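You operate a simulated robot arm through the tools that you are given. There is no shell and no other tool.

The job below is to be done with a simulated robot arm. You get a single attempt, and the scene is never put back.

## Task
Start the feed, let the air out and fill the pan into the green.
Fine: hold the white button till the clear tube is full, open the yellow lever, then close it and switch the feed off.

Only the result counts: the job must be done as asked and must still hold three seconds after the hand-in. Knocking over, shifting, dropping, spilling or breaking anything else fails it.

## Robot
A 7-joint arm with a fingered hand, fixed in place. Base frame: the origin is on the floor under the middle of its stand, x ahead of it, y to its left, z up. Units: mm, rad, N and s.
With the tool pointing down near the work surface it reaches from about 340 to 820 mm from the base axis. Its first joint turns from -2.007 to 2.007 rad. Payload 5 kg.
The tool frame sits at the grasp point between the pads (the TCP): z along the fingers, y along the line on which they close. The tips reach 32 mm beyond it. The gripper opens to 160 mm; its body begins 89 mm behind the TCP. The gripper is a hand of 4 fingers: y runs from the thumb to the fingers, the wrist lies at [0, 0, -267] in the tool frame, and closing takes about 1.5 s.
Orientation is told as [roll, pitch, yaw] about the base's x, y, z axes, in that order, counted from this pose: with the fingers straight down and closing along the base's y, the tool's x points along the base's -x, its y along +y and its z along -z.

## Interface
- The arm moves only by the tool move_arm. Its arguments are lists of equal length, an entry for each row: "delta_pos": the shift along the tool's x, y, z in mm, a list of three; "dr": the turn, a rotation vector about the tool's x, y, z in rad, a list of three; "grip": the opening, from 0 (shut) to 1 (fully open). In form: {"delta_pos": [[dx, dy, dz], ...], "dr": [[wx, wy, wz], ...], "grip": [grip, ...]}. A call has 1 to 20 rows; each row is the pose to reach, as a shift and turn from the pose commanded when the call began, along the tool's axes at that moment. Each row takes 0.2 s and may step no farther than 50 mm and 0.15 rad from the row before; otherwise, or with a gripper value out of range, the whole call is refused. Where a pose cannot be reached the arm comes as near as it can. A force on the tool above 40 N (or 10 N above the force at the start of the call, whichever is more), or a blocked arm, ends the call early, and 0.2 s more pass. The fingers move at their own pace (about 108 mm/s each) and stop on an object; they squeeze with about 28 N. The grip force told is the motor's: it shows also when the fingers shut on nothing. Time passes only in rows, and 0.2 s behind the last, so rows that repeat a pose let the fingers close. It gives the time, the measured TCP pose, the force on the tool (base axes), the opening and the grip force at its end, in the units of the frame above (readings bear some noise), with the torque about the TCP (base axes, N m) and any sound that the robot's microphone picked up.
- Cameras (640 x 400 px; columns grow to the right, rows downward): "scene" is fixed at [220.6, -499.3, 1376.7]; the picture's right is [-0.31, 0.95, 0.00], its down [0.72, 0.23, -0.66] and it looks along [-0.62, -0.20, -0.75] (base axes); focal length 214 px, centre (320, 200). "wrist" rides on the gripper at [80, -4, -114] in the tool frame; the picture's right is [0.05, 1.00, 0.00], its down [-0.82, 0.04, -0.58] and it looks along [-0.58, 0.03, 0.82] (tool axes); focal length 265 px, centre (320, 200). There is no depth. A picture from a camera that has moved, and an enlarged one, comes with that camera's place and axes in the base frame and with its lens.
- snapshot(camera): a new picture of that camera. No time passes.
- raise_lower(by): slides the trunk up (or, below 0, down) by that many mm; the arm rides with it, the base frame stays. It gives what a move gives, with no picture.
- hand_shape(shape): the hand has 4 fingers and takes this shape, open, in about a second: jaw (thumb against the fingers, like two jaws); tri (thumb and two fingers); tip (a fingertip pinch); poke (one finger out to press); point (the index stretched); flat (the hand flat); cup (the hand cupped); fist (a fist). The gripper value then closes the fingers along that shape, each until it touches; the sizes above hold for jaw. It gives what a move gives, with no picture.
- zoom(camera, box): a new picture of the part [left, top, right, bottom] of that camera's present view, enlarged. No time passes.
- job_done(): hands the job in; it is judged then, once.

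Places have to be worked out from the pictures, the camera data and where the tool is seen. Open the gripper and draw the arm clear of the work before you hand the job in, unless the task says otherwise.

The tools are called after "Call:" by a JSON object that holds its "name" and its "arguments". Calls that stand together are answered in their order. move_arm: Moves the arm, as the interface text tells. Its arguments: {"type":"object","properties":{"delta_pos":{"type":"array","items":{"type":"array","items":{"type":"number"}}},"dr":{"type":"array","items":{"type":"array","items":{"type":"number"}}},"grip":{"type":"array","items":{"type":"number"}}},"required":["delta_pos","dr","grip"]} The other tools are called the same way: raise_lower (by) moves the trunk up or down; hand_shape (shape) gives the hand a shape; snapshot (camera) takes a picture; zoom (camera, box) takes an enlarged picture of a part of a camera's view; job_done () hands the job in.

At the start:

```text
time: 0.0
tool_pos: [38.8, -543.6, 1196.0]
orientation: [0.0, 0.0, -0.001]
wrist_force: [1.2, -0.3, 0.2]
wrist_torque: [0.01, -0.02, -0.01]
width: 159.8
grip_force: 0.1
shape: jaw
trunk travel left (down, up): [-600.0, 390.0]
```

scene: 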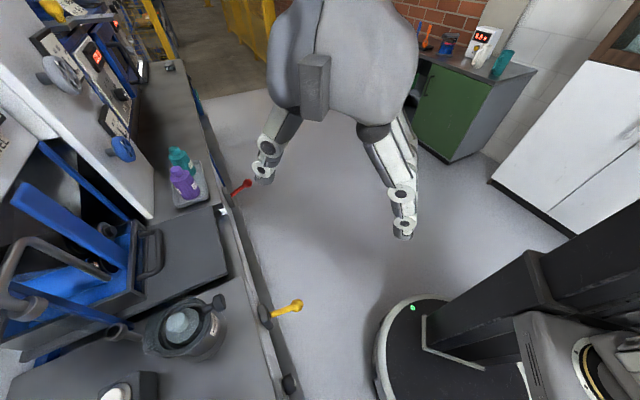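
wrist: 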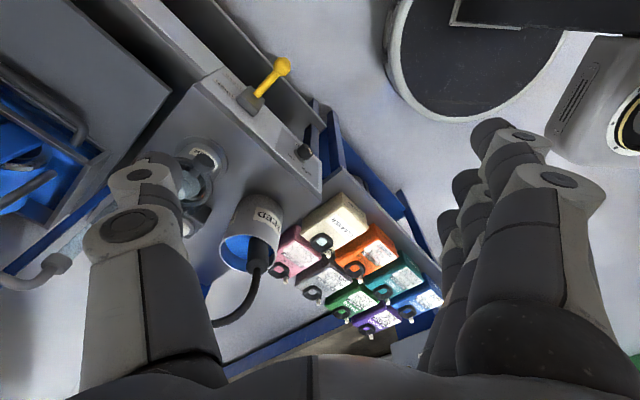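

I start by looking closely at both camera views to find the white button, clear tube, yellow lever and the feed switch.

Call:
{"name": "zoom", "arguments": {"camera": "scene", "box": [0, 200, 320, 400]}}

Call:
{"name": "zoom", "arguments": {"camera": "scene", "box": [0, 0, 320, 200]}}

Call:
{"name": "zoom", "arguments": {"camera": "wrist", "box": [80, 0, 400, 200]}}

Call:
{"name": "zoom", "arguments": {"camera": "wrist", "box": [160, 160, 480, 360]}}

```text
2.00 times, centred on (160, 300) of scene
camera zoom: at [220.6, -499.3, 1376.7], right [-0.31, 0.95, 0.0], down [0.72, 0.23, -0.66], along [-0.62, -0.2, -0.75], focal length 429 px, centre (640, 0)
```

zoom: 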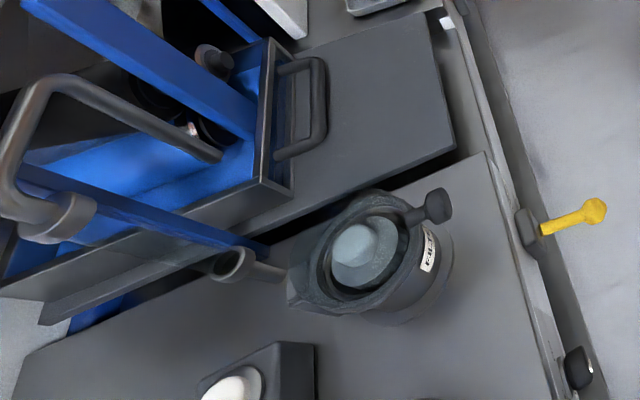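

```text
2.00 times, centred on (160, 100) of scene
camera zoom: at [220.6, -499.3, 1376.7], right [-0.31, 0.95, 0.0], down [0.72, 0.23, -0.66], along [-0.62, -0.2, -0.75], focal length 429 px, centre (640, 400)
```

zoom: 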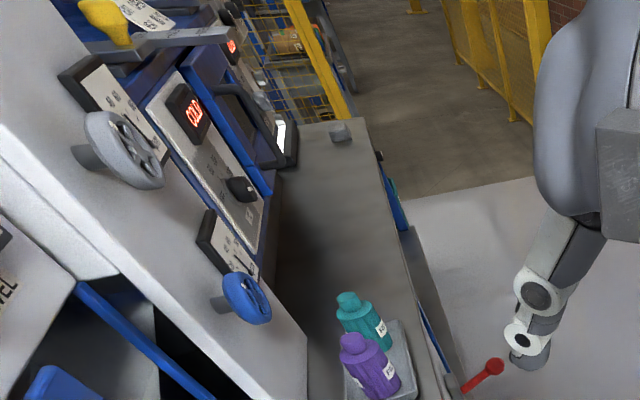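

```text
2.00 times, centred on (240, 100) of wrist
camera zoom: at [-41.7, -547.4, 1310.7], right [-0.05, 1.0, 0.0], down [0.82, 0.04, 0.58], along [0.58, 0.03, -0.82], focal length 531 px, centre (480, 400)
```

zoom: 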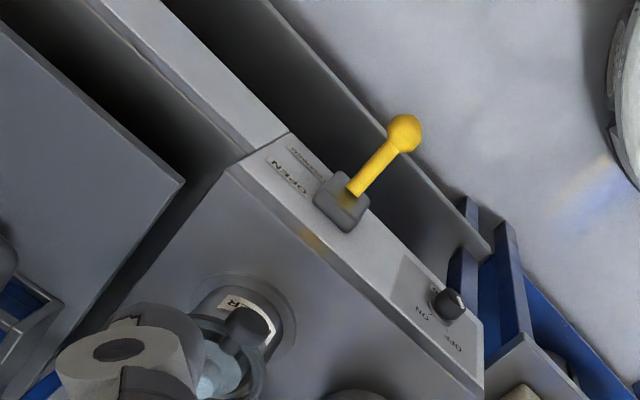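

```text
2.00 times, centred on (320, 260) of wrist
camera zoom: at [-41.7, -547.4, 1310.7], right [-0.05, 1.0, 0.0], down [0.82, 0.04, 0.58], along [0.58, 0.03, -0.82], focal length 531 px, centre (320, 80)
```

zoom: 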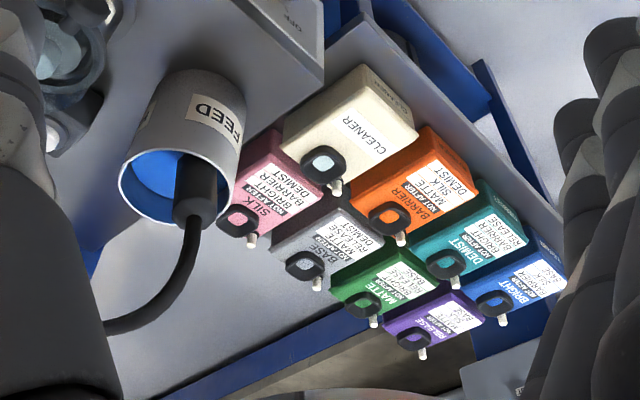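

The yellow lever ball triangulates to about (60, -626, 652). I look in more detail at the lower left of the scene and the upper left of the wrist view.

Call:
{"name": "zoom", "arguments": {"camera": "scene", "box": [80, 280, 240, 400]}}

Call:
{"name": "zoom", "arguments": {"camera": "scene", "box": [0, 140, 200, 340]}}

Call:
{"name": "zoom", "arguments": {"camera": "wrist", "box": [120, 130, 320, 280]}}

Call:
{"name": "zoom", "arguments": {"camera": "wrist", "box": [0, 0, 200, 150]}}

Call:
{"name": "zoom", "arguments": {"camera": "wrist", "box": [180, 40, 340, 180]}}

```text
3.33 times, centred on (160, 340) of scene
camera zoom: at [220.6, -499.3, 1376.7], right [-0.31, 0.95, 0.0], down [0.72, 0.23, -0.66], along [-0.62, -0.2, -0.75], focal length 715 px, centre (853, -267)
```

zoom: 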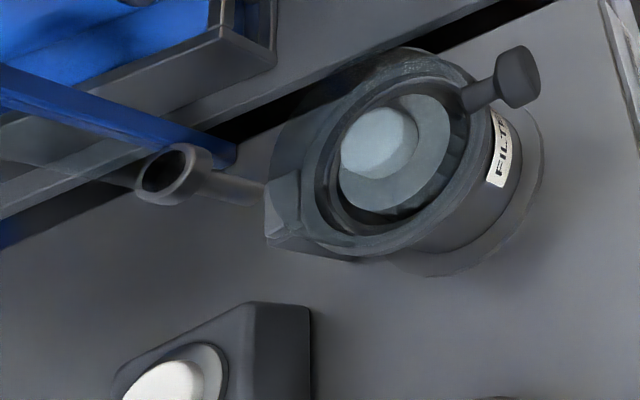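

```text
2.00 times, centred on (100, 240) of scene
camera zoom: at [220.6, -499.3, 1376.7], right [-0.31, 0.95, 0.0], down [0.72, 0.23, -0.66], along [-0.62, -0.2, -0.75], focal length 429 px, centre (760, 120)
```

zoom: 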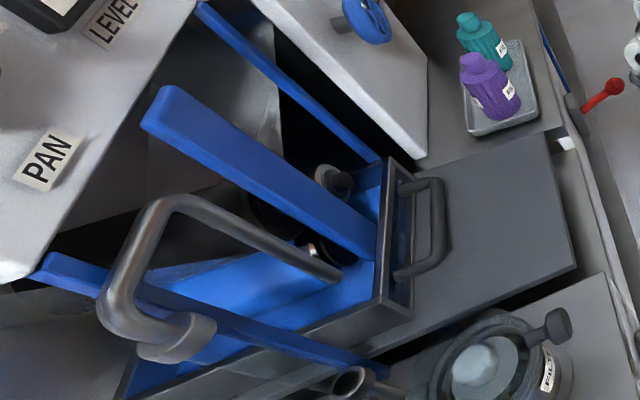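

```text
2.67 times, centred on (220, 205) of wrist
camera zoom: at [-41.7, -547.4, 1310.7], right [-0.05, 1.0, 0.0], down [0.82, 0.04, 0.58], along [0.58, 0.03, -0.82], focal length 708 px, centre (587, 187)
```

zoom: 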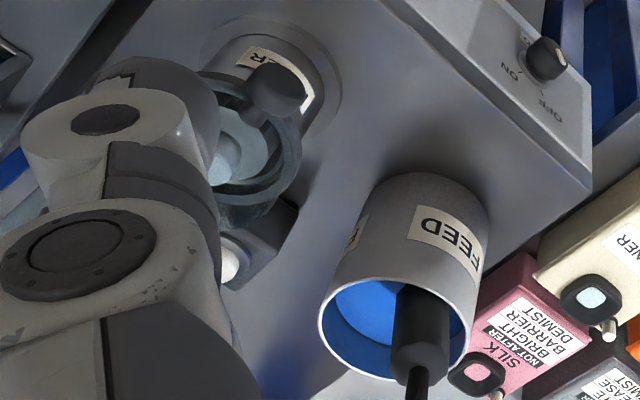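

```text
2.67 times, centred on (100, 75) of wrist
camera zoom: at [-41.7, -547.4, 1310.7], right [-0.05, 1.0, 0.0], down [0.82, 0.04, 0.58], along [0.58, 0.03, -0.82], focal length 708 px, centre (907, 533)
```

zoom: 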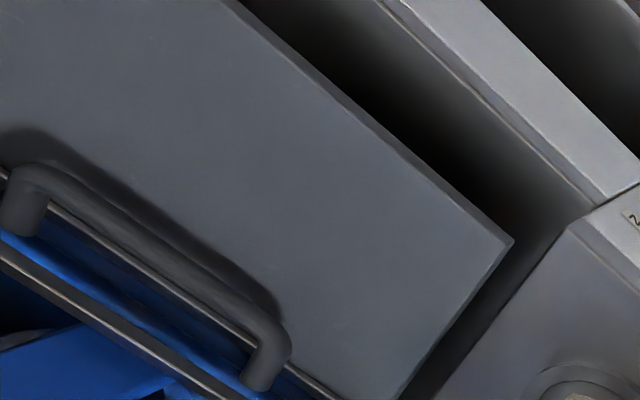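

```text
2.86 times, centred on (260, 110) of wrist
camera zoom: at [-41.7, -547.4, 1310.7], right [-0.05, 1.0, 0.0], down [0.82, 0.04, 0.58], along [0.58, 0.03, -0.82], focal length 758 px, centre (491, 457)
```

zoom: 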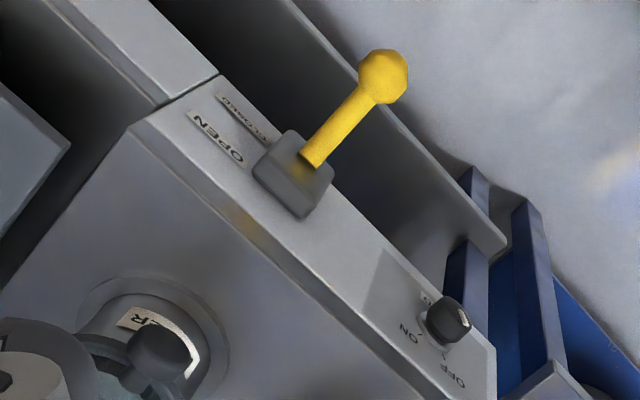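

The pan sits under a spout with a "PAN LEVEL" panel out of wrist view; lever base is about (117,-678,699), on/off knob about (244,-571,704), so the bench edge runs roughly along (0.77,0.64). I turn the hand about its axis by about -50° yaw so that the wrist camera faces the machine.

Call:
{"name": "move_arm", "arguments": {"delta_pos": [[0, 0, 0], [0, 0, 0], [0, 0, 0], [0, 0, 0], [0, 0, 0], [0, 0, 0], [0, 0, 0]], "dr": [[0, 0, 0.14], [0, 0, 0.28], [0, 0, 0.42], [0, 0, 0.56], [0, 0, 0.7], [0, 0, 0.84], [0, 0, 0.87]], "grip": [1, 1, 1, 1, 1, 1, 1]}}

Call:
{"name": "snapshot", "arguments": {"camera": "wrist"}}

Call:
{"name": "snapshot", "arguments": {"camera": "scene"}}

```text
time: 1.6
tool_pos: [37.7, -543.8, 1196.6]
orientation: [-0.002, -0.001, -0.871]
wrist_force: [-0.1, -0.4, 0.2]
wrist_torque: [0.02, 0.03, 0.02]
width: 160.1
grip_force: 0.1
shape: jaw
trunk travel left (down, up): [-600.0, 390.0]
```

```text
taken
camera wrist: at [-16.0, -484.2, 1310.7], right [0.73, 0.68, 0.0], down [0.56, -0.6, 0.58], along [0.39, -0.42, -0.82], focal length 265 px, centre (320, 200)
```

wrist: 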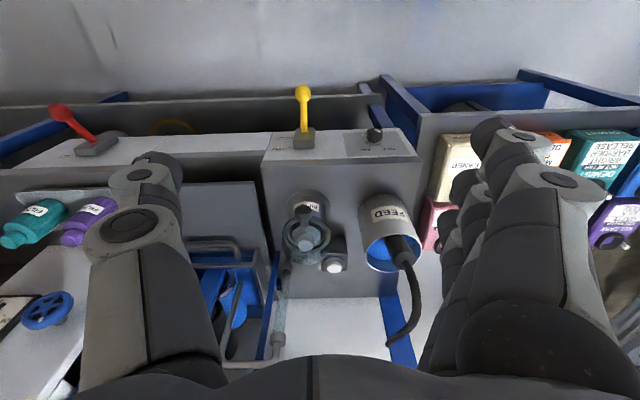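

```text
taken
```

scene: 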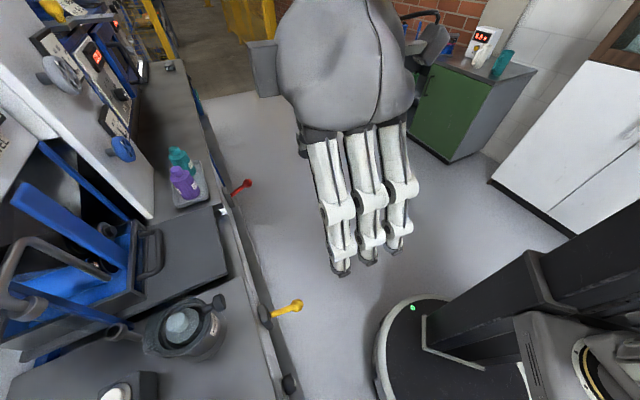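

Now the bench is aligned with the view: lever, on/off knob, filter, white button, feed can and pan are visible. I zoom in on these.

Call:
{"name": "zoom", "arguments": {"camera": "wrist", "box": [180, 60, 460, 235]}}

Call:
{"name": "zoom", "arguments": {"camera": "wrist", "box": [180, 180, 460, 380]}}

Call:
{"name": "zoom", "arguments": {"camera": "wrist", "box": [260, 60, 440, 180]}}

```text
2.29 times, centred on (320, 148) of wrist
camera zoom: at [-16.0, -484.2, 1310.7], right [0.73, 0.68, 0.0], down [0.56, -0.6, 0.58], along [0.39, -0.42, -0.82], focal length 607 px, centre (320, 320)
```

zoom: 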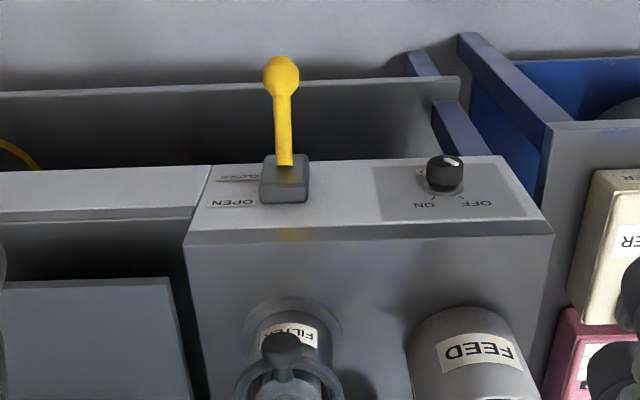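

```text
2.00 times, centred on (320, 280) of wrist
camera zoom: at [-16.0, -484.2, 1310.7], right [0.73, 0.68, 0.0], down [0.56, -0.6, 0.58], along [0.39, -0.42, -0.82], focal length 531 px, centre (320, 40)
```

zoom: 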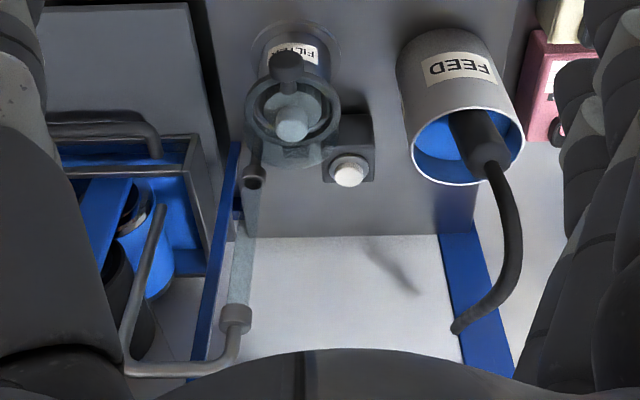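

```text
3.33 times, centred on (350, 120) of wrist
camera zoom: at [-16.0, -484.2, 1310.7], right [0.73, 0.68, 0.0], down [0.56, -0.6, 0.58], along [0.39, -0.42, -0.82], focal length 885 px, centre (220, 467)
```

zoom: 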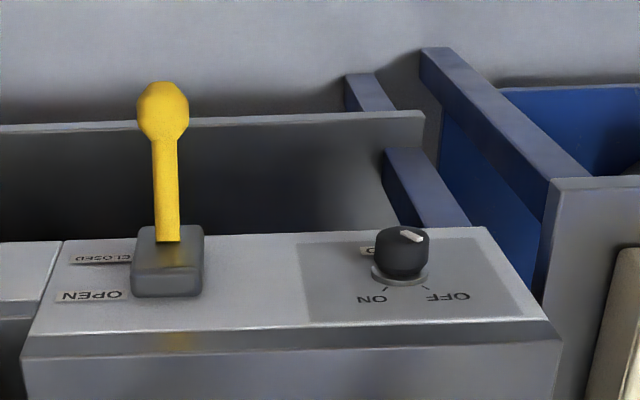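

The apron with the lever and knob is steep, with the deck (filter, button block, feed can) above at about z 800. I tilt the hand about its y axis so the wrist camera looks more horizontally at the back panel and the pan.

Call:
{"name": "move_arm", "arguments": {"delta_pos": [[0, 0, 0], [0, 0, 0], [0, 0, 0], [0, 0, 0], [0, 0, 0]], "dr": [[0, -0.14, 0], [0, -0.28, 0], [0, -0.42, 0], [0, -0.5, 0], [0, -0.5, 0]], "grip": [1, 1, 1, 1, 1]}}

Call:
{"name": "snapshot", "arguments": {"camera": "wrist"}}

```text
time: 2.8
tool_pos: [37.1, -544.1, 1196.3]
orientation: [0.0, -0.501, -0.868]
wrist_force: [-0.1, -0.3, -0.2]
wrist_torque: [-0.01, 0.0, -0.01]
width: 159.9
grip_force: 0.1
shape: jaw
trunk travel left (down, up): [-600.0, 390.0]
```

```text
taken
camera wrist: at [-45.5, -449.7, 1258.3], right [0.73, 0.68, -0.02], down [0.31, -0.31, 0.9], along [0.6, -0.67, -0.44], focal length 265 px, centre (320, 200)
```

wrist: 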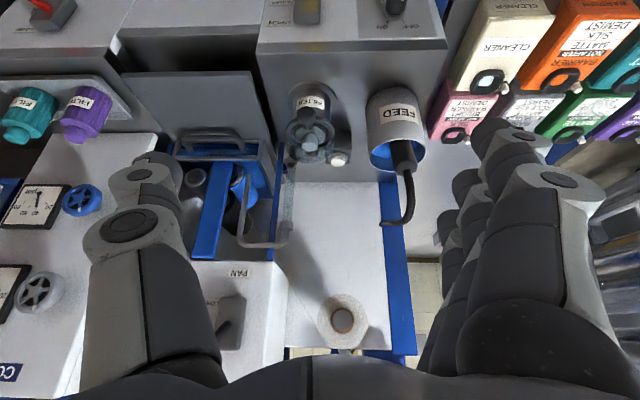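

The pan gauge panel is visible near (225,310) partially hidden by the thumb. I zoom in there and on the middle.

Call:
{"name": "zoom", "arguments": {"camera": "wrist", "box": [160, 240, 320, 360]}}

Call:
{"name": "zoom", "arguments": {"camera": "wrist", "box": [240, 60, 440, 260]}}

Call:
{"name": "zoom", "arguments": {"camera": "wrist", "box": [140, 100, 300, 260]}}

```text
3.33 times, centred on (240, 300) of wrist
camera zoom: at [-45.5, -449.7, 1258.3], right [0.73, 0.68, -0.02], down [0.31, -0.31, 0.9], along [0.6, -0.67, -0.44], focal length 885 px, centre (587, -133)
```

zoom: 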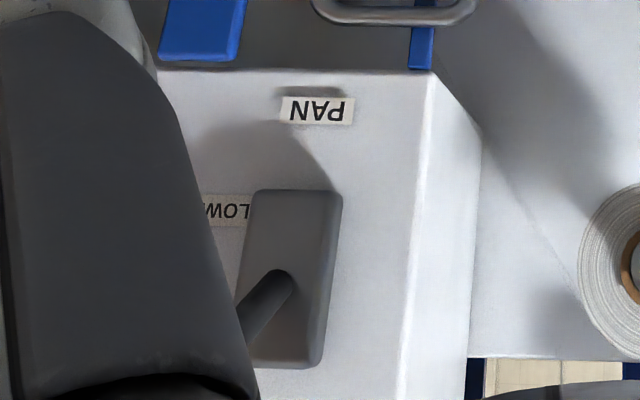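

```text
2.00 times, centred on (340, 160) of wrist
camera zoom: at [-45.5, -449.7, 1258.3], right [0.73, 0.68, -0.02], down [0.31, -0.31, 0.9], along [0.6, -0.67, -0.44], focal length 531 px, centre (280, 280)
```

zoom: 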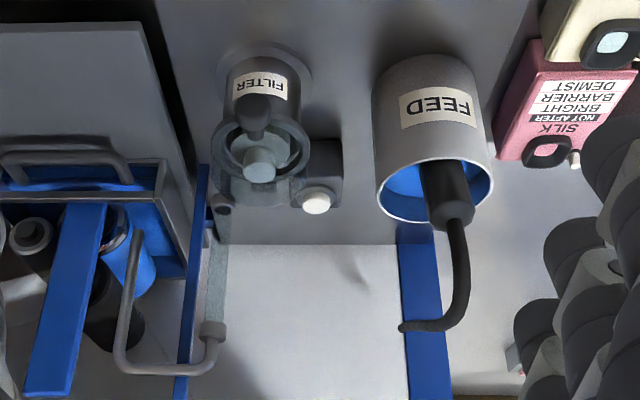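

```text
2.50 times, centred on (220, 180) of wrist
camera zoom: at [-45.5, -449.7, 1258.3], right [0.73, 0.68, -0.02], down [0.31, -0.31, 0.9], along [0.6, -0.67, -0.44], focal length 664 px, centre (570, 250)
```

zoom: 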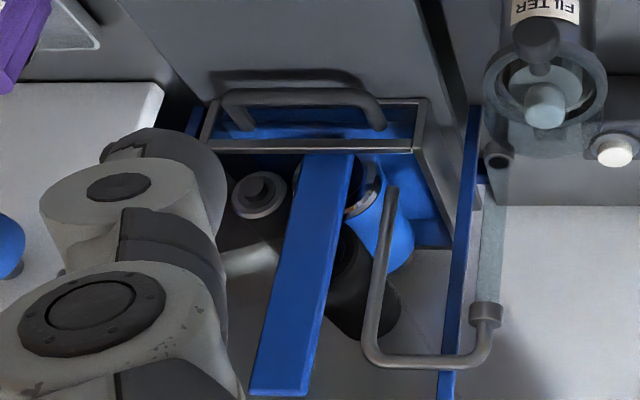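

The thumb hides the PAN gauge, so I curl the hand to a fist to free the camera's view.

Call:
{"name": "hand_shape", "arguments": {"shape": "fist"}}

Call:
{"name": "snapshot", "arguments": {"camera": "wrist"}}

```text
time: 3.7
tool_pos: [38.6, -542.7, 1196.0]
orientation: [-0.001, -0.499, -0.869]
wrist_force: [0.9, -0.1, 0.3]
wrist_torque: [0.0, 0.0, -0.04]
width: 0.0
grip_force: 0.0
shape: fist
trunk travel left (down, up): [-600.0, 390.0]
```

```text
taken
camera wrist: at [-45.5, -449.6, 1258.5], right [0.73, 0.68, -0.02], down [0.32, -0.31, 0.9], along [0.6, -0.67, -0.44], focal length 265 px, centre (320, 200)
```

wrist: 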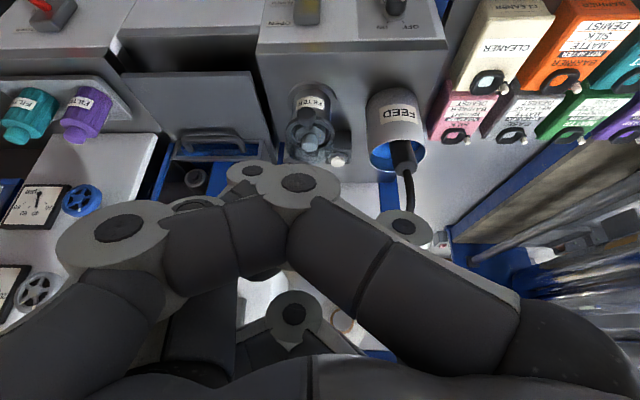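

The fist hides the middle. I try the poke shape, which I'd need for pressing anyway, and look again.

Call:
{"name": "hand_shape", "arguments": {"shape": "poke"}}

Call:
{"name": "snapshot", "arguments": {"camera": "wrist"}}

Call:
{"name": "snapshot", "arguments": {"camera": "scene"}}

```text
time: 4.6
tool_pos: [37.9, -542.5, 1196.9]
orientation: [0.0, -0.5, -0.87]
wrist_force: [0.3, 0.4, 0.2]
wrist_torque: [0.0, 0.05, -0.01]
width: 0.0
grip_force: 0.1
shape: poke
trunk travel left (down, up): [-600.0, 390.0]
```

```text
taken
camera wrist: at [-45.5, -449.6, 1258.5], right [0.73, 0.68, -0.02], down [0.32, -0.31, 0.9], along [0.6, -0.67, -0.44], focal length 265 px, centre (320, 200)
```

wrist: 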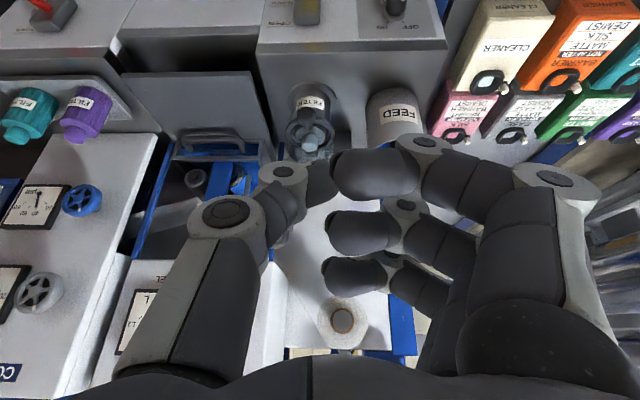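

```text
taken
```

scene: 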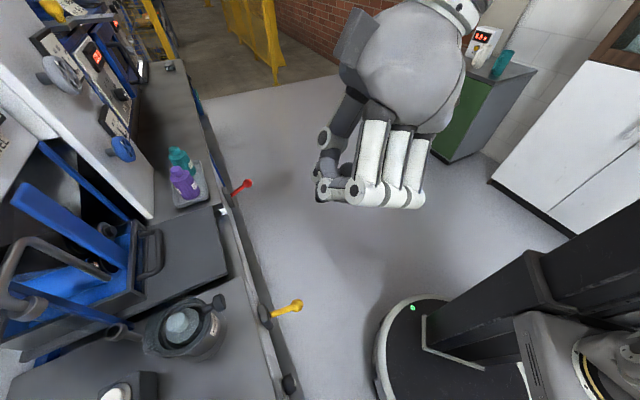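

The shape may still be settling, so I let a bit of time pass with the pose held and look at the hand again.

Call:
{"name": "move_arm", "arguments": {"delta_pos": [[0, 0, 0], [0, 0, 0], [0, 0, 0]], "dr": [[0, 0, 0], [0, 0, 0], [0, 0, 0]], "grip": [1, 1, 1]}}

Call:
{"name": "snapshot", "arguments": {"camera": "wrist"}}

Call:
{"name": "zoom", "arguments": {"camera": "scene", "box": [260, 0, 560, 240]}}

```text
time: 5.4
tool_pos: [38.7, -540.5, 1195.9]
orientation: [-0.001, -0.499, -0.869]
wrist_force: [-0.5, 0.2, 0.5]
wrist_torque: [0.01, -0.01, 0.0]
width: 0.0
grip_force: 0.1
shape: poke
trunk travel left (down, up): [-600.0, 390.0]
```

```text
taken
camera wrist: at [-45.5, -449.6, 1258.5], right [0.73, 0.68, -0.02], down [0.32, -0.31, 0.9], along [0.6, -0.67, -0.44], focal length 265 px, centre (320, 200)
```

wrist: 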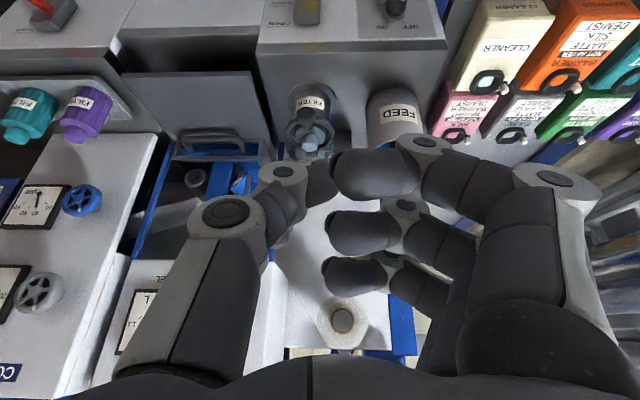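

```text
1.67 times, centred on (410, 120) of scene
camera zoom: at [220.6, -499.3, 1376.7], right [-0.31, 0.95, 0.0], down [0.72, 0.23, -0.66], along [-0.62, -0.2, -0.75], focal length 358 px, centre (170, 333)
```

zoom: 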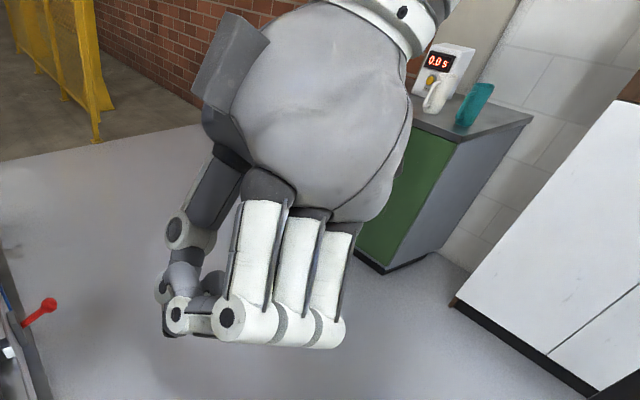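

I test what the poke shape looks like when the gripper value goes to 0.

Call:
{"name": "move_arm", "arguments": {"delta_pos": [[0, 0, 0], [0, 0, 0], [0, 0, 0], [0, 0, 0], [0, 0, 0], [0, 0, 0], [0, 0, 0]], "dr": [[0, 0, 0], [0, 0, 0], [0, 0, 0], [0, 0, 0], [0, 0, 0], [0, 0, 0], [0, 0, 0]], "grip": [0, 0, 0, 0, 0, 0, 0]}}

Call:
{"name": "snapshot", "arguments": {"camera": "wrist"}}

Call:
{"name": "zoom", "arguments": {"camera": "scene", "box": [260, 0, 560, 240]}}

```text
time: 7.0
tool_pos: [37.3, -542.3, 1196.2]
orientation: [0.001, -0.499, -0.869]
wrist_force: [-0.8, 0.6, -0.7]
wrist_torque: [0.03, -0.03, -0.01]
width: 0.2
grip_force: 28.3
shape: jaw
trunk travel left (down, up): [-600.0, 390.0]
```

```text
taken
camera wrist: at [-45.5, -449.6, 1258.5], right [0.73, 0.68, -0.02], down [0.32, -0.31, 0.9], along [0.6, -0.67, -0.44], focal length 265 px, centre (320, 200)
```

wrist: 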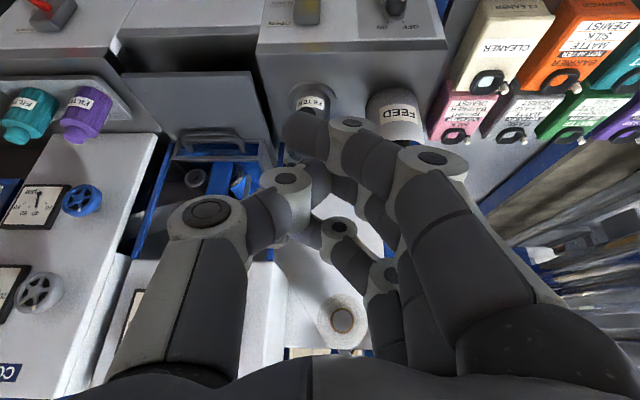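

```text
1.67 times, centred on (410, 120) of scene
camera zoom: at [220.6, -499.3, 1376.7], right [-0.31, 0.95, 0.0], down [0.72, 0.23, -0.66], along [-0.62, -0.2, -0.75], focal length 358 px, centre (170, 333)
```

zoom: 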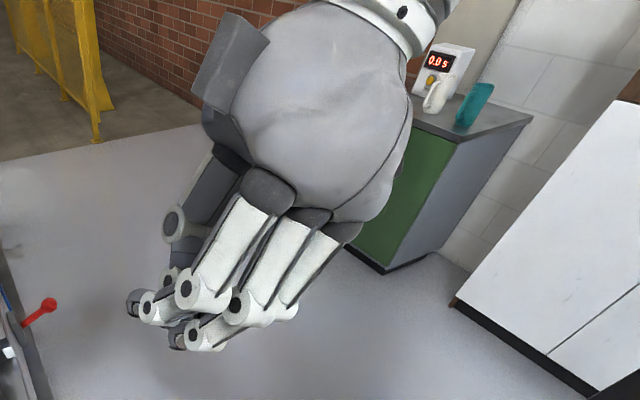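

The poke posture was not an extended finger; I try the "point" shape (index stretched) to see its geometry.

Call:
{"name": "hand_shape", "arguments": {"shape": "point"}}

Call:
{"name": "snapshot", "arguments": {"camera": "wrist"}}

Call:
{"name": "zoom", "arguments": {"camera": "scene", "box": [260, 0, 560, 240]}}

```text
time: 7.9
tool_pos: [37.5, -543.8, 1196.3]
orientation: [-0.001, -0.498, -0.868]
wrist_force: [0.3, 0.1, 0.6]
wrist_torque: [0.0, 0.02, 0.0]
width: 152.3
grip_force: 0.0
shape: point
trunk travel left (down, up): [-600.0, 390.0]
```

```text
taken
camera wrist: at [-45.5, -449.6, 1258.5], right [0.73, 0.68, -0.02], down [0.32, -0.31, 0.9], along [0.6, -0.67, -0.44], focal length 265 px, centre (320, 200)
```

wrist: 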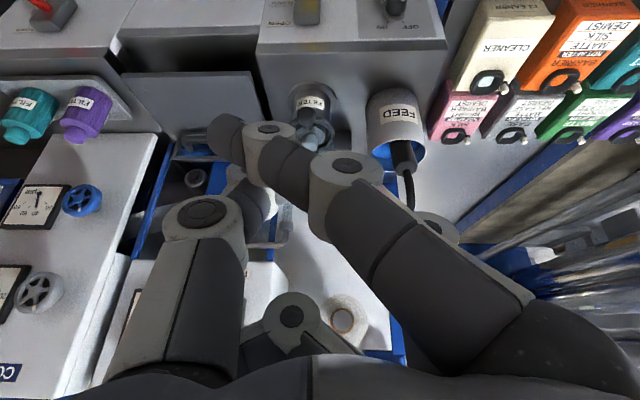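

```text
1.67 times, centred on (410, 120) of scene
camera zoom: at [220.6, -499.3, 1376.7], right [-0.31, 0.95, 0.0], down [0.72, 0.23, -0.66], along [-0.62, -0.2, -0.75], focal length 358 px, centre (170, 333)
```

zoom: 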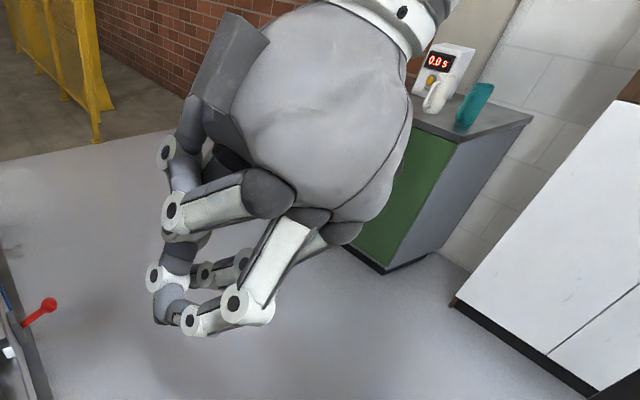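

The fingers may still be in motion; I hold a little while to see the settled point shape.

Call:
{"name": "move_arm", "arguments": {"delta_pos": [[0, 0, 0], [0, 0, 0], [0, 0, 0], [0, 0, 0], [0, 0, 0]], "dr": [[0, 0, 0], [0, 0, 0], [0, 0, 0], [0, 0, 0], [0, 0, 0]], "grip": [1, 1, 1, 1, 1]}}

Call:
{"name": "snapshot", "arguments": {"camera": "wrist"}}

Call:
{"name": "zoom", "arguments": {"camera": "scene", "box": [260, 0, 560, 240]}}

```text
time: 9.1
tool_pos: [38.7, -542.5, 1195.8]
orientation: [0.001, -0.499, -0.869]
wrist_force: [0.2, 0.8, 0.0]
wrist_torque: [-0.04, -0.03, 0.0]
width: 152.1
grip_force: 0.1
shape: point
trunk travel left (down, up): [-600.0, 390.0]
```

```text
taken
camera wrist: at [-45.5, -449.6, 1258.5], right [0.73, 0.68, -0.02], down [0.32, -0.31, 0.9], along [0.6, -0.67, -0.44], focal length 265 px, centre (320, 200)
```

wrist: 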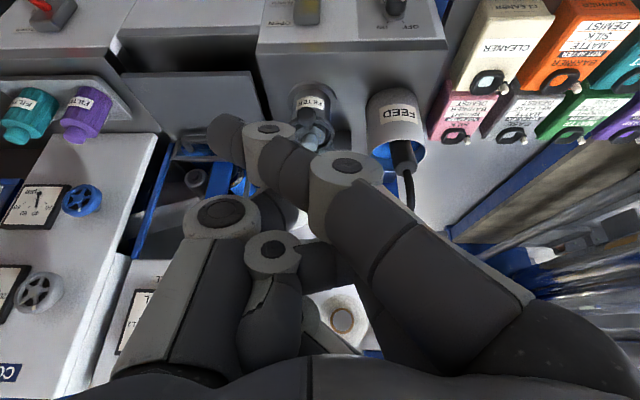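

```text
1.67 times, centred on (410, 120) of scene
camera zoom: at [220.6, -499.3, 1376.7], right [-0.31, 0.95, 0.0], down [0.72, 0.23, -0.66], along [-0.62, -0.2, -0.75], focal length 358 px, centre (170, 333)
```

zoom: 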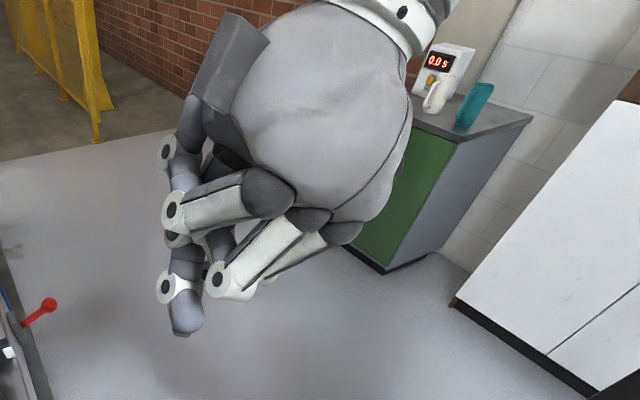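

The point shape is crooked, so I'll work with the jaw shape. I set jaw and shift along tool -y by 130 mm so the pan gauge appears between thumb and fingers.

Call:
{"name": "hand_shape", "arguments": {"shape": "jaw"}}

Call:
{"name": "move_arm", "arguments": {"delta_pos": [[0, -45, 0], [0, -90, 0], [0, -130, 0], [0, -130, 0]], "dr": [[0, 0, 0], [0, 0, 0], [0, 0, 0], [0, 0, 0]], "grip": [1, 1, 1, 1]}}

Call:
{"name": "snapshot", "arguments": {"camera": "wrist"}}

```text
time: 10.0
tool_pos: [37.3, -542.7, 1197.2]
orientation: [0.0, -0.5, -0.868]
wrist_force: [-1.5, 1.2, 0.5]
wrist_torque: [-0.02, 0.02, 0.02]
width: 160.0
grip_force: 0.1
shape: jaw
trunk travel left (down, up): [-600.0, 390.0]
```

```text
time: 11.0
tool_pos: [-61.8, -629.7, 1196.3]
orientation: [0.001, -0.5, -0.869]
wrist_force: [-0.9, -0.2, 0.1]
wrist_torque: [-0.01, -0.02, 0.02]
width: 159.5
grip_force: 0.0
shape: jaw
trunk travel left (down, up): [-600.0, 390.0]
```

```text
taken
camera wrist: at [-146.1, -536.4, 1257.6], right [0.73, 0.68, -0.02], down [0.31, -0.31, 0.9], along [0.6, -0.67, -0.44], focal length 265 px, centre (320, 200)
```

wrist: 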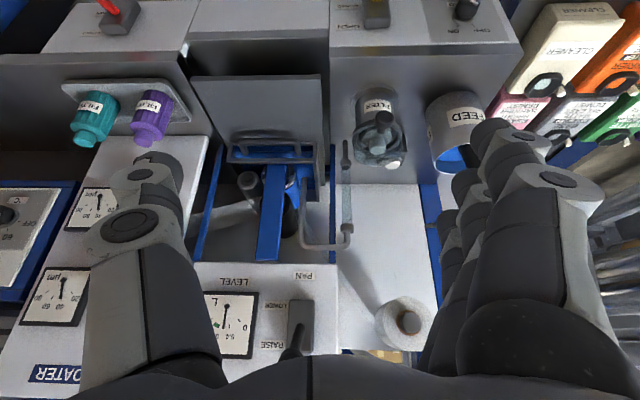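

Now a LEVEL gauge (in L, with a green band) and a PAN RAISE/LOWER lever are visible. I zoom to read the gauge and check the clear tube and filter.

Call:
{"name": "zoom", "arguments": {"camera": "wrist", "box": [190, 260, 330, 365]}}

Call:
{"name": "zoom", "arguments": {"camera": "wrist", "box": [300, 60, 460, 180]}}

Call:
{"name": "zoom", "arguments": {"camera": "wrist", "box": [200, 120, 420, 280]}}

Call:
{"name": "zoom", "arguments": {"camera": "wrist", "box": [0, 150, 160, 390]}}

```text
3.81 times, centred on (260, 312) of wrist
camera zoom: at [-146.1, -536.4, 1257.6], right [0.73, 0.68, -0.02], down [0.31, -0.31, 0.9], along [0.6, -0.67, -0.44], focal length 1011 px, centre (549, -229)
```

zoom: 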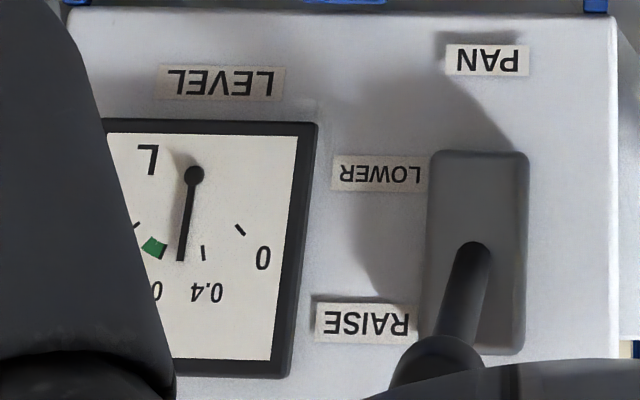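

```text
3.33 times, centred on (380, 120) of wrist
camera zoom: at [-146.1, -536.4, 1257.6], right [0.73, 0.68, -0.02], down [0.31, -0.31, 0.9], along [0.6, -0.67, -0.44], focal length 885 px, centre (120, 467)
```

zoom: 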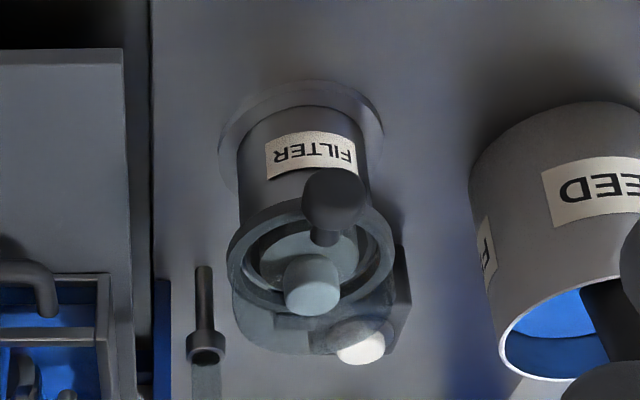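

```text
2.50 times, centred on (310, 200) of wrist
camera zoom: at [-146.1, -536.4, 1257.6], right [0.73, 0.68, -0.02], down [0.31, -0.31, 0.9], along [0.6, -0.67, -0.44], focal length 664 px, centre (345, 200)
```

zoom: 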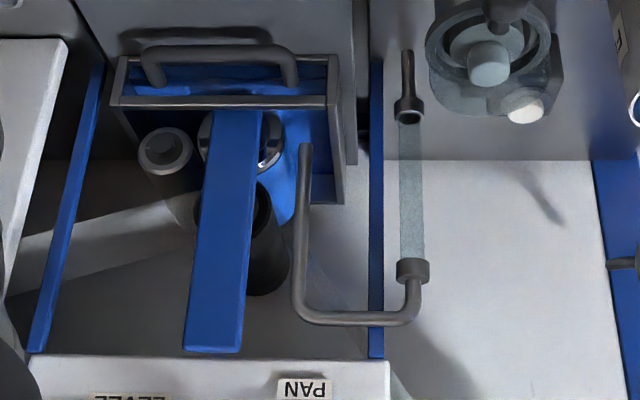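

```text
1.67 times, centred on (80, 270) of wrist
camera zoom: at [-146.1, -536.4, 1257.6], right [0.73, 0.68, -0.02], down [0.31, -0.31, 0.9], along [0.6, -0.67, -0.44], focal length 442 px, centre (720, 83)
```

zoom: 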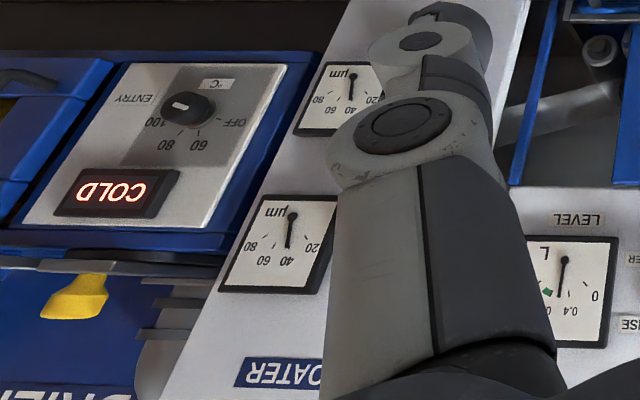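

The LEVEL gauge needle sits just below the green band, the clear tube is a vertical riser at about (268,-907, z 884–1052), and the white button dome faces up at about (340,-820,889). I go down now with the trunk and shift right to see the apron with lever and knob up close.

Call:
{"name": "move_arm", "arguments": {"delta_pos": [[0, 48, 0], [0, 96, 0], [0, 144, 0], [0, 190, 0], [0, 190, 0]], "dr": [[0, 0, 0], [0, 0, 0], [0, 0, 0], [0, 0, 0], [0, 0, 0]], "grip": [1, 1, 1, 1, 1]}}

Call:
{"name": "raise_lower", "arguments": {"by": -380}}

Call:
{"name": "snapshot", "arguments": {"camera": "wrist"}}

Call:
{"name": "snapshot", "arguments": {"camera": "scene"}}

```text
time: 12.2
tool_pos: [81.7, -502.5, 1200.1]
orientation: [0.002, -0.502, -0.873]
wrist_force: [-0.4, 0.1, -0.8]
wrist_torque: [0.0, -0.06, 0.0]
width: 160.2
grip_force: 0.0
shape: jaw
trunk travel left (down, up): [-600.0, 390.0]
```

```text
time: 15.9
tool_pos: [85.9, -503.3, 819.8]
orientation: [0.001, -0.499, -0.87]
wrist_force: [-0.3, 0.1, 0.3]
wrist_torque: [0.01, -0.01, -0.01]
width: 159.9
grip_force: 0.1
shape: jaw
trunk travel left (down, up): [-220.0, 770.0]
```

```text
taken
camera wrist: at [2.2, -410.2, 881.7], right [0.73, 0.68, -0.02], down [0.32, -0.31, 0.9], along [0.6, -0.67, -0.44], focal length 265 px, centre (320, 200)
```

wrist: 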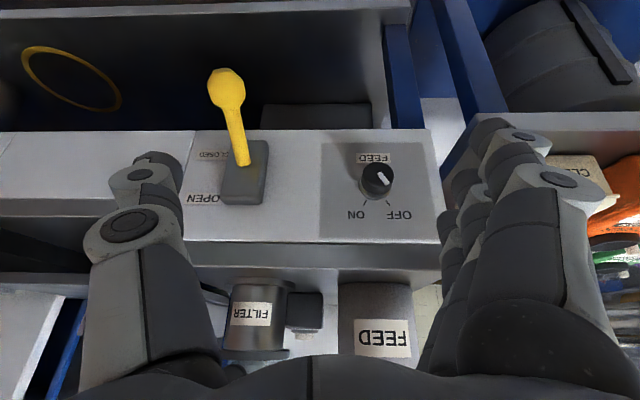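

```text
taken
```

scene: 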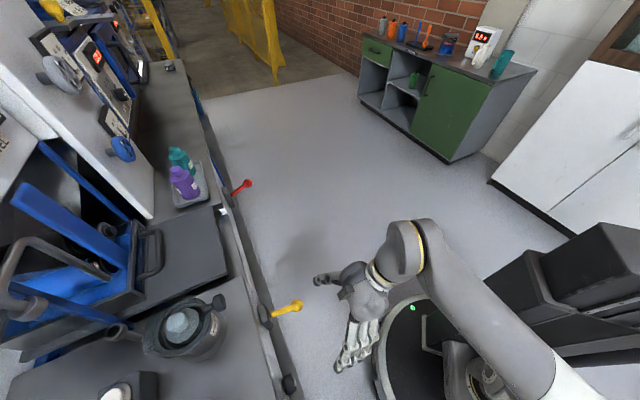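

The apron is now in clear view with the FEED knob and the yellow lever. I zoom in to read the knob pointer and lever block.

Call:
{"name": "zoom", "arguments": {"camera": "wrist", "box": [320, 120, 440, 240]}}

Call:
{"name": "zoom", "arguments": {"camera": "wrist", "box": [160, 50, 320, 250]}}

Call:
{"name": "zoom", "arguments": {"camera": "scene", "box": [220, 280, 340, 400]}}

```text
3.33 times, centred on (380, 180) of wrist
camera zoom: at [2.2, -410.2, 881.7], right [0.73, 0.68, -0.02], down [0.32, -0.31, 0.9], along [0.6, -0.67, -0.44], focal length 885 px, centre (120, 267)
```

zoom: 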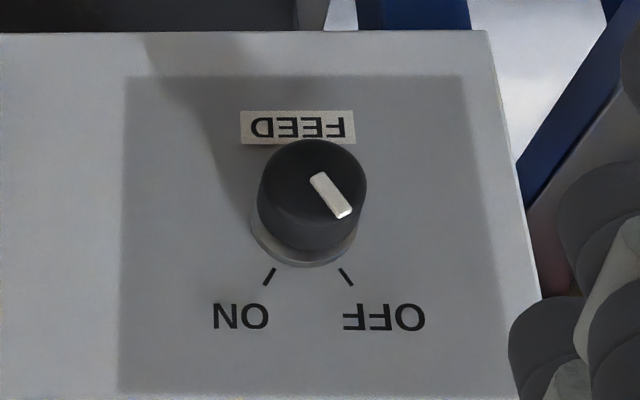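

```text
2.00 times, centred on (240, 150) of wrist
camera zoom: at [2.2, -410.2, 881.7], right [0.73, 0.68, -0.02], down [0.32, -0.31, 0.9], along [0.6, -0.67, -0.44], focal length 531 px, centre (480, 300)
```

zoom: 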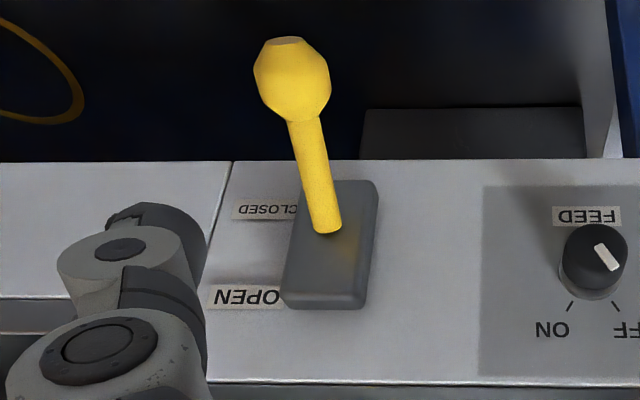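

```text
3.33 times, centred on (280, 340) of scene
camera zoom: at [220.6, -499.3, 1376.7], right [-0.31, 0.95, 0.0], down [0.72, 0.23, -0.66], along [-0.62, -0.2, -0.75], focal length 715 px, centre (453, -267)
```

zoom: 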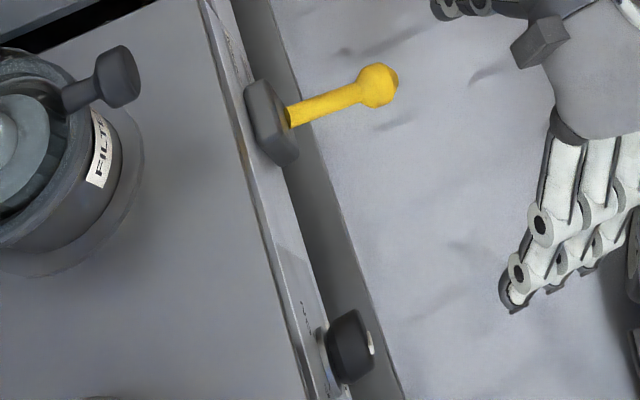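

Knob pointer is at OFF; ON requires about an 80° clockwise turn (seen from the robot). The apron is nearly vertical (n≈-605…-618, z 630–788). I test whether the hand can be brought to point horizontally into the apron, moving slightly forward in free space above the knob.

Call:
{"name": "move_arm", "arguments": {"delta_pos": [[-10, 0, 5], [-20, 0, 11], [-30, 0, 16], [-40, 0, 22], [-50, 0, 27], [-60, 0, 33], [-70, 0, 38], [-70, 0, 38]], "dr": [[0, -0.14, 0], [0, -0.28, 0], [0, -0.42, 0], [0, -0.56, 0], [0, -0.7, 0], [0, -0.84, 0], [0, -0.98, 0], [0, -1.07, 0]], "grip": [1, 1, 1, 1, 1, 1, 1, 1]}}

Call:
{"name": "snapshot", "arguments": {"camera": "wrist"}}

Call:
{"name": "snapshot", "arguments": {"camera": "scene"}}

```text
time: 17.7
tool_pos: [135.7, -566.1, 820.8]
orientation: [-2.65, -1.568, 1.78]
wrist_force: [-0.1, -0.3, 0.2]
wrist_torque: [0.04, 0.0, 0.01]
width: 159.7
grip_force: 0.1
shape: jaw
trunk travel left (down, up): [-220.0, 770.0]
```

```text
taken
camera wrist: at [60.3, -480.2, 740.7], right [0.76, 0.64, -0.05], down [-0.34, 0.47, 0.81], along [0.55, -0.6, 0.58], focal length 265 px, centre (320, 200)
```

wrist: 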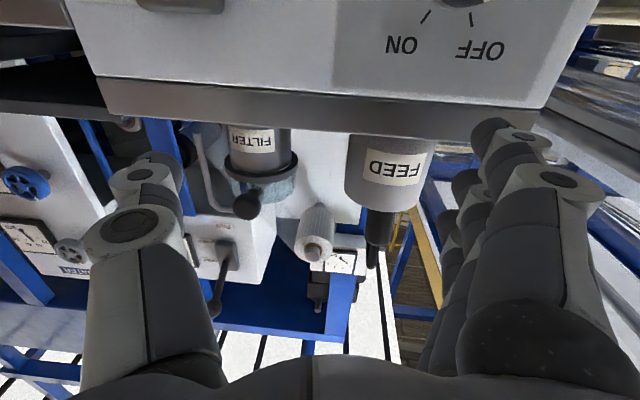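

```text
taken
```

scene: 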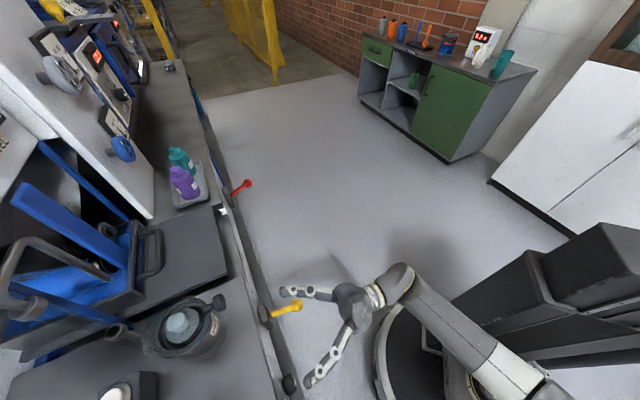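

The hand reaches a horizontal pose fine. Now I check the "tip" pinch shape here in free space to see its geometry for turning the knob.

Call:
{"name": "hand_shape", "arguments": {"shape": "tip"}}

Call:
{"name": "move_arm", "arguments": {"delta_pos": [[0, 0, 0], [0, 0, 0], [0, 0, 0]], "dr": [[0, 0, 0], [0, 0, 0], [0, 0, 0]], "grip": [1, 1, 1]}}

Call:
{"name": "snapshot", "arguments": {"camera": "wrist"}}

Call:
{"name": "zoom", "arguments": {"camera": "scene", "box": [240, 240, 440, 400]}}

```text
time: 18.6
tool_pos: [134.9, -564.6, 821.6]
orientation: [-0.02, -1.568, -0.849]
wrist_force: [0.1, 0.6, -0.1]
wrist_torque: [-0.02, 0.03, -0.01]
width: 160.3
grip_force: 0.0
shape: tip
trunk travel left (down, up): [-220.0, 770.0]
```

```text
time: 19.4
tool_pos: [136.6, -564.4, 820.9]
orientation: [0.091, -1.572, -0.96]
wrist_force: [0.1, -0.1, 0.3]
wrist_torque: [-0.01, -0.02, -0.03]
width: 160.1
grip_force: 0.1
shape: tip
trunk travel left (down, up): [-220.0, 770.0]
```

```text
taken
camera wrist: at [60.1, -480.1, 740.9], right [0.76, 0.64, -0.05], down [-0.34, 0.47, 0.82], along [0.55, -0.6, 0.58], focal length 265 px, centre (320, 200)
```

wrist: 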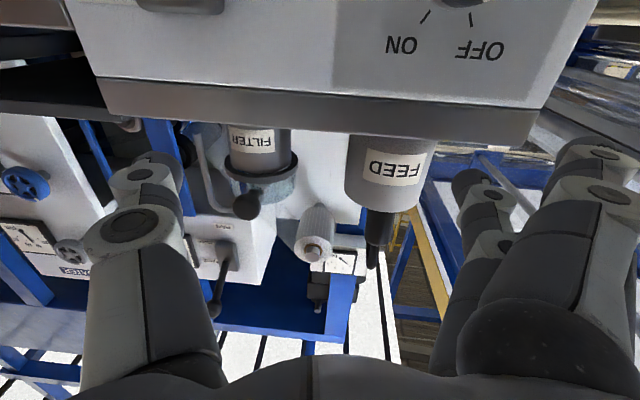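

```text
2.50 times, centred on (340, 320) of scene
camera zoom: at [220.6, -499.3, 1376.7], right [-0.31, 0.95, 0.0], down [0.72, 0.23, -0.66], along [-0.62, -0.2, -0.75], focal length 536 px, centre (270, -100)
```

zoom: 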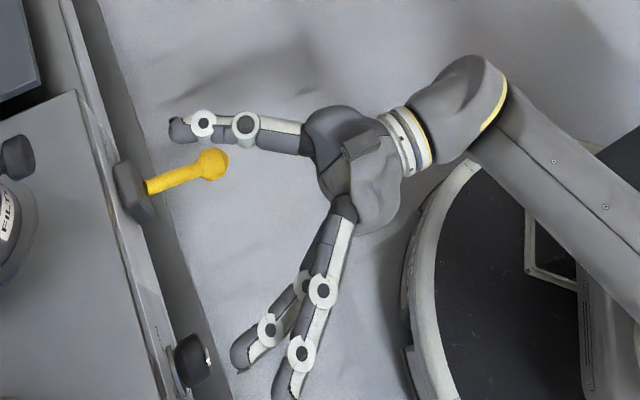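

I close this tip shape partway (to 0.3) to see which fingers oppose the thumb.

Call:
{"name": "move_arm", "arguments": {"delta_pos": [[0, 0, 0], [0, 0, 0], [0, 0, 0], [0, 0, 0], [0, 0, 0]], "dr": [[0, 0, 0], [0, 0, 0], [0, 0, 0], [0, 0, 0], [0, 0, 0]], "grip": [0.3, 0.3, 0.3, 0.3, 0.3]}}

Call:
{"name": "snapshot", "arguments": {"camera": "wrist"}}

Call:
{"name": "zoom", "arguments": {"camera": "scene", "box": [240, 240, 440, 400]}}

```text
time: 20.6
tool_pos: [137.2, -564.9, 820.8]
orientation: [0.002, -1.57, -0.872]
wrist_force: [-0.4, 0.2, 0.2]
wrist_torque: [0.0, 0.0, 0.03]
width: 48.5
grip_force: 0.1
shape: tip
trunk travel left (down, up): [-220.0, 770.0]
```

```text
taken
camera wrist: at [60.1, -480.1, 740.9], right [0.76, 0.64, -0.05], down [-0.34, 0.47, 0.82], along [0.55, -0.6, 0.58], focal length 265 px, centre (320, 200)
```

wrist: 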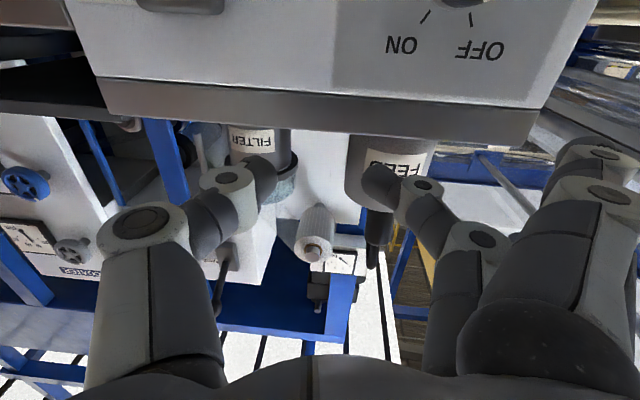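

```text
2.50 times, centred on (340, 320) of scene
camera zoom: at [220.6, -499.3, 1376.7], right [-0.31, 0.95, 0.0], down [0.72, 0.23, -0.66], along [-0.62, -0.2, -0.75], focal length 536 px, centre (270, -100)
```

zoom: 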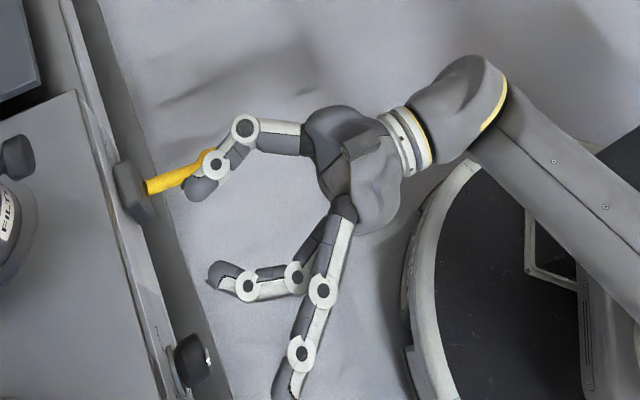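

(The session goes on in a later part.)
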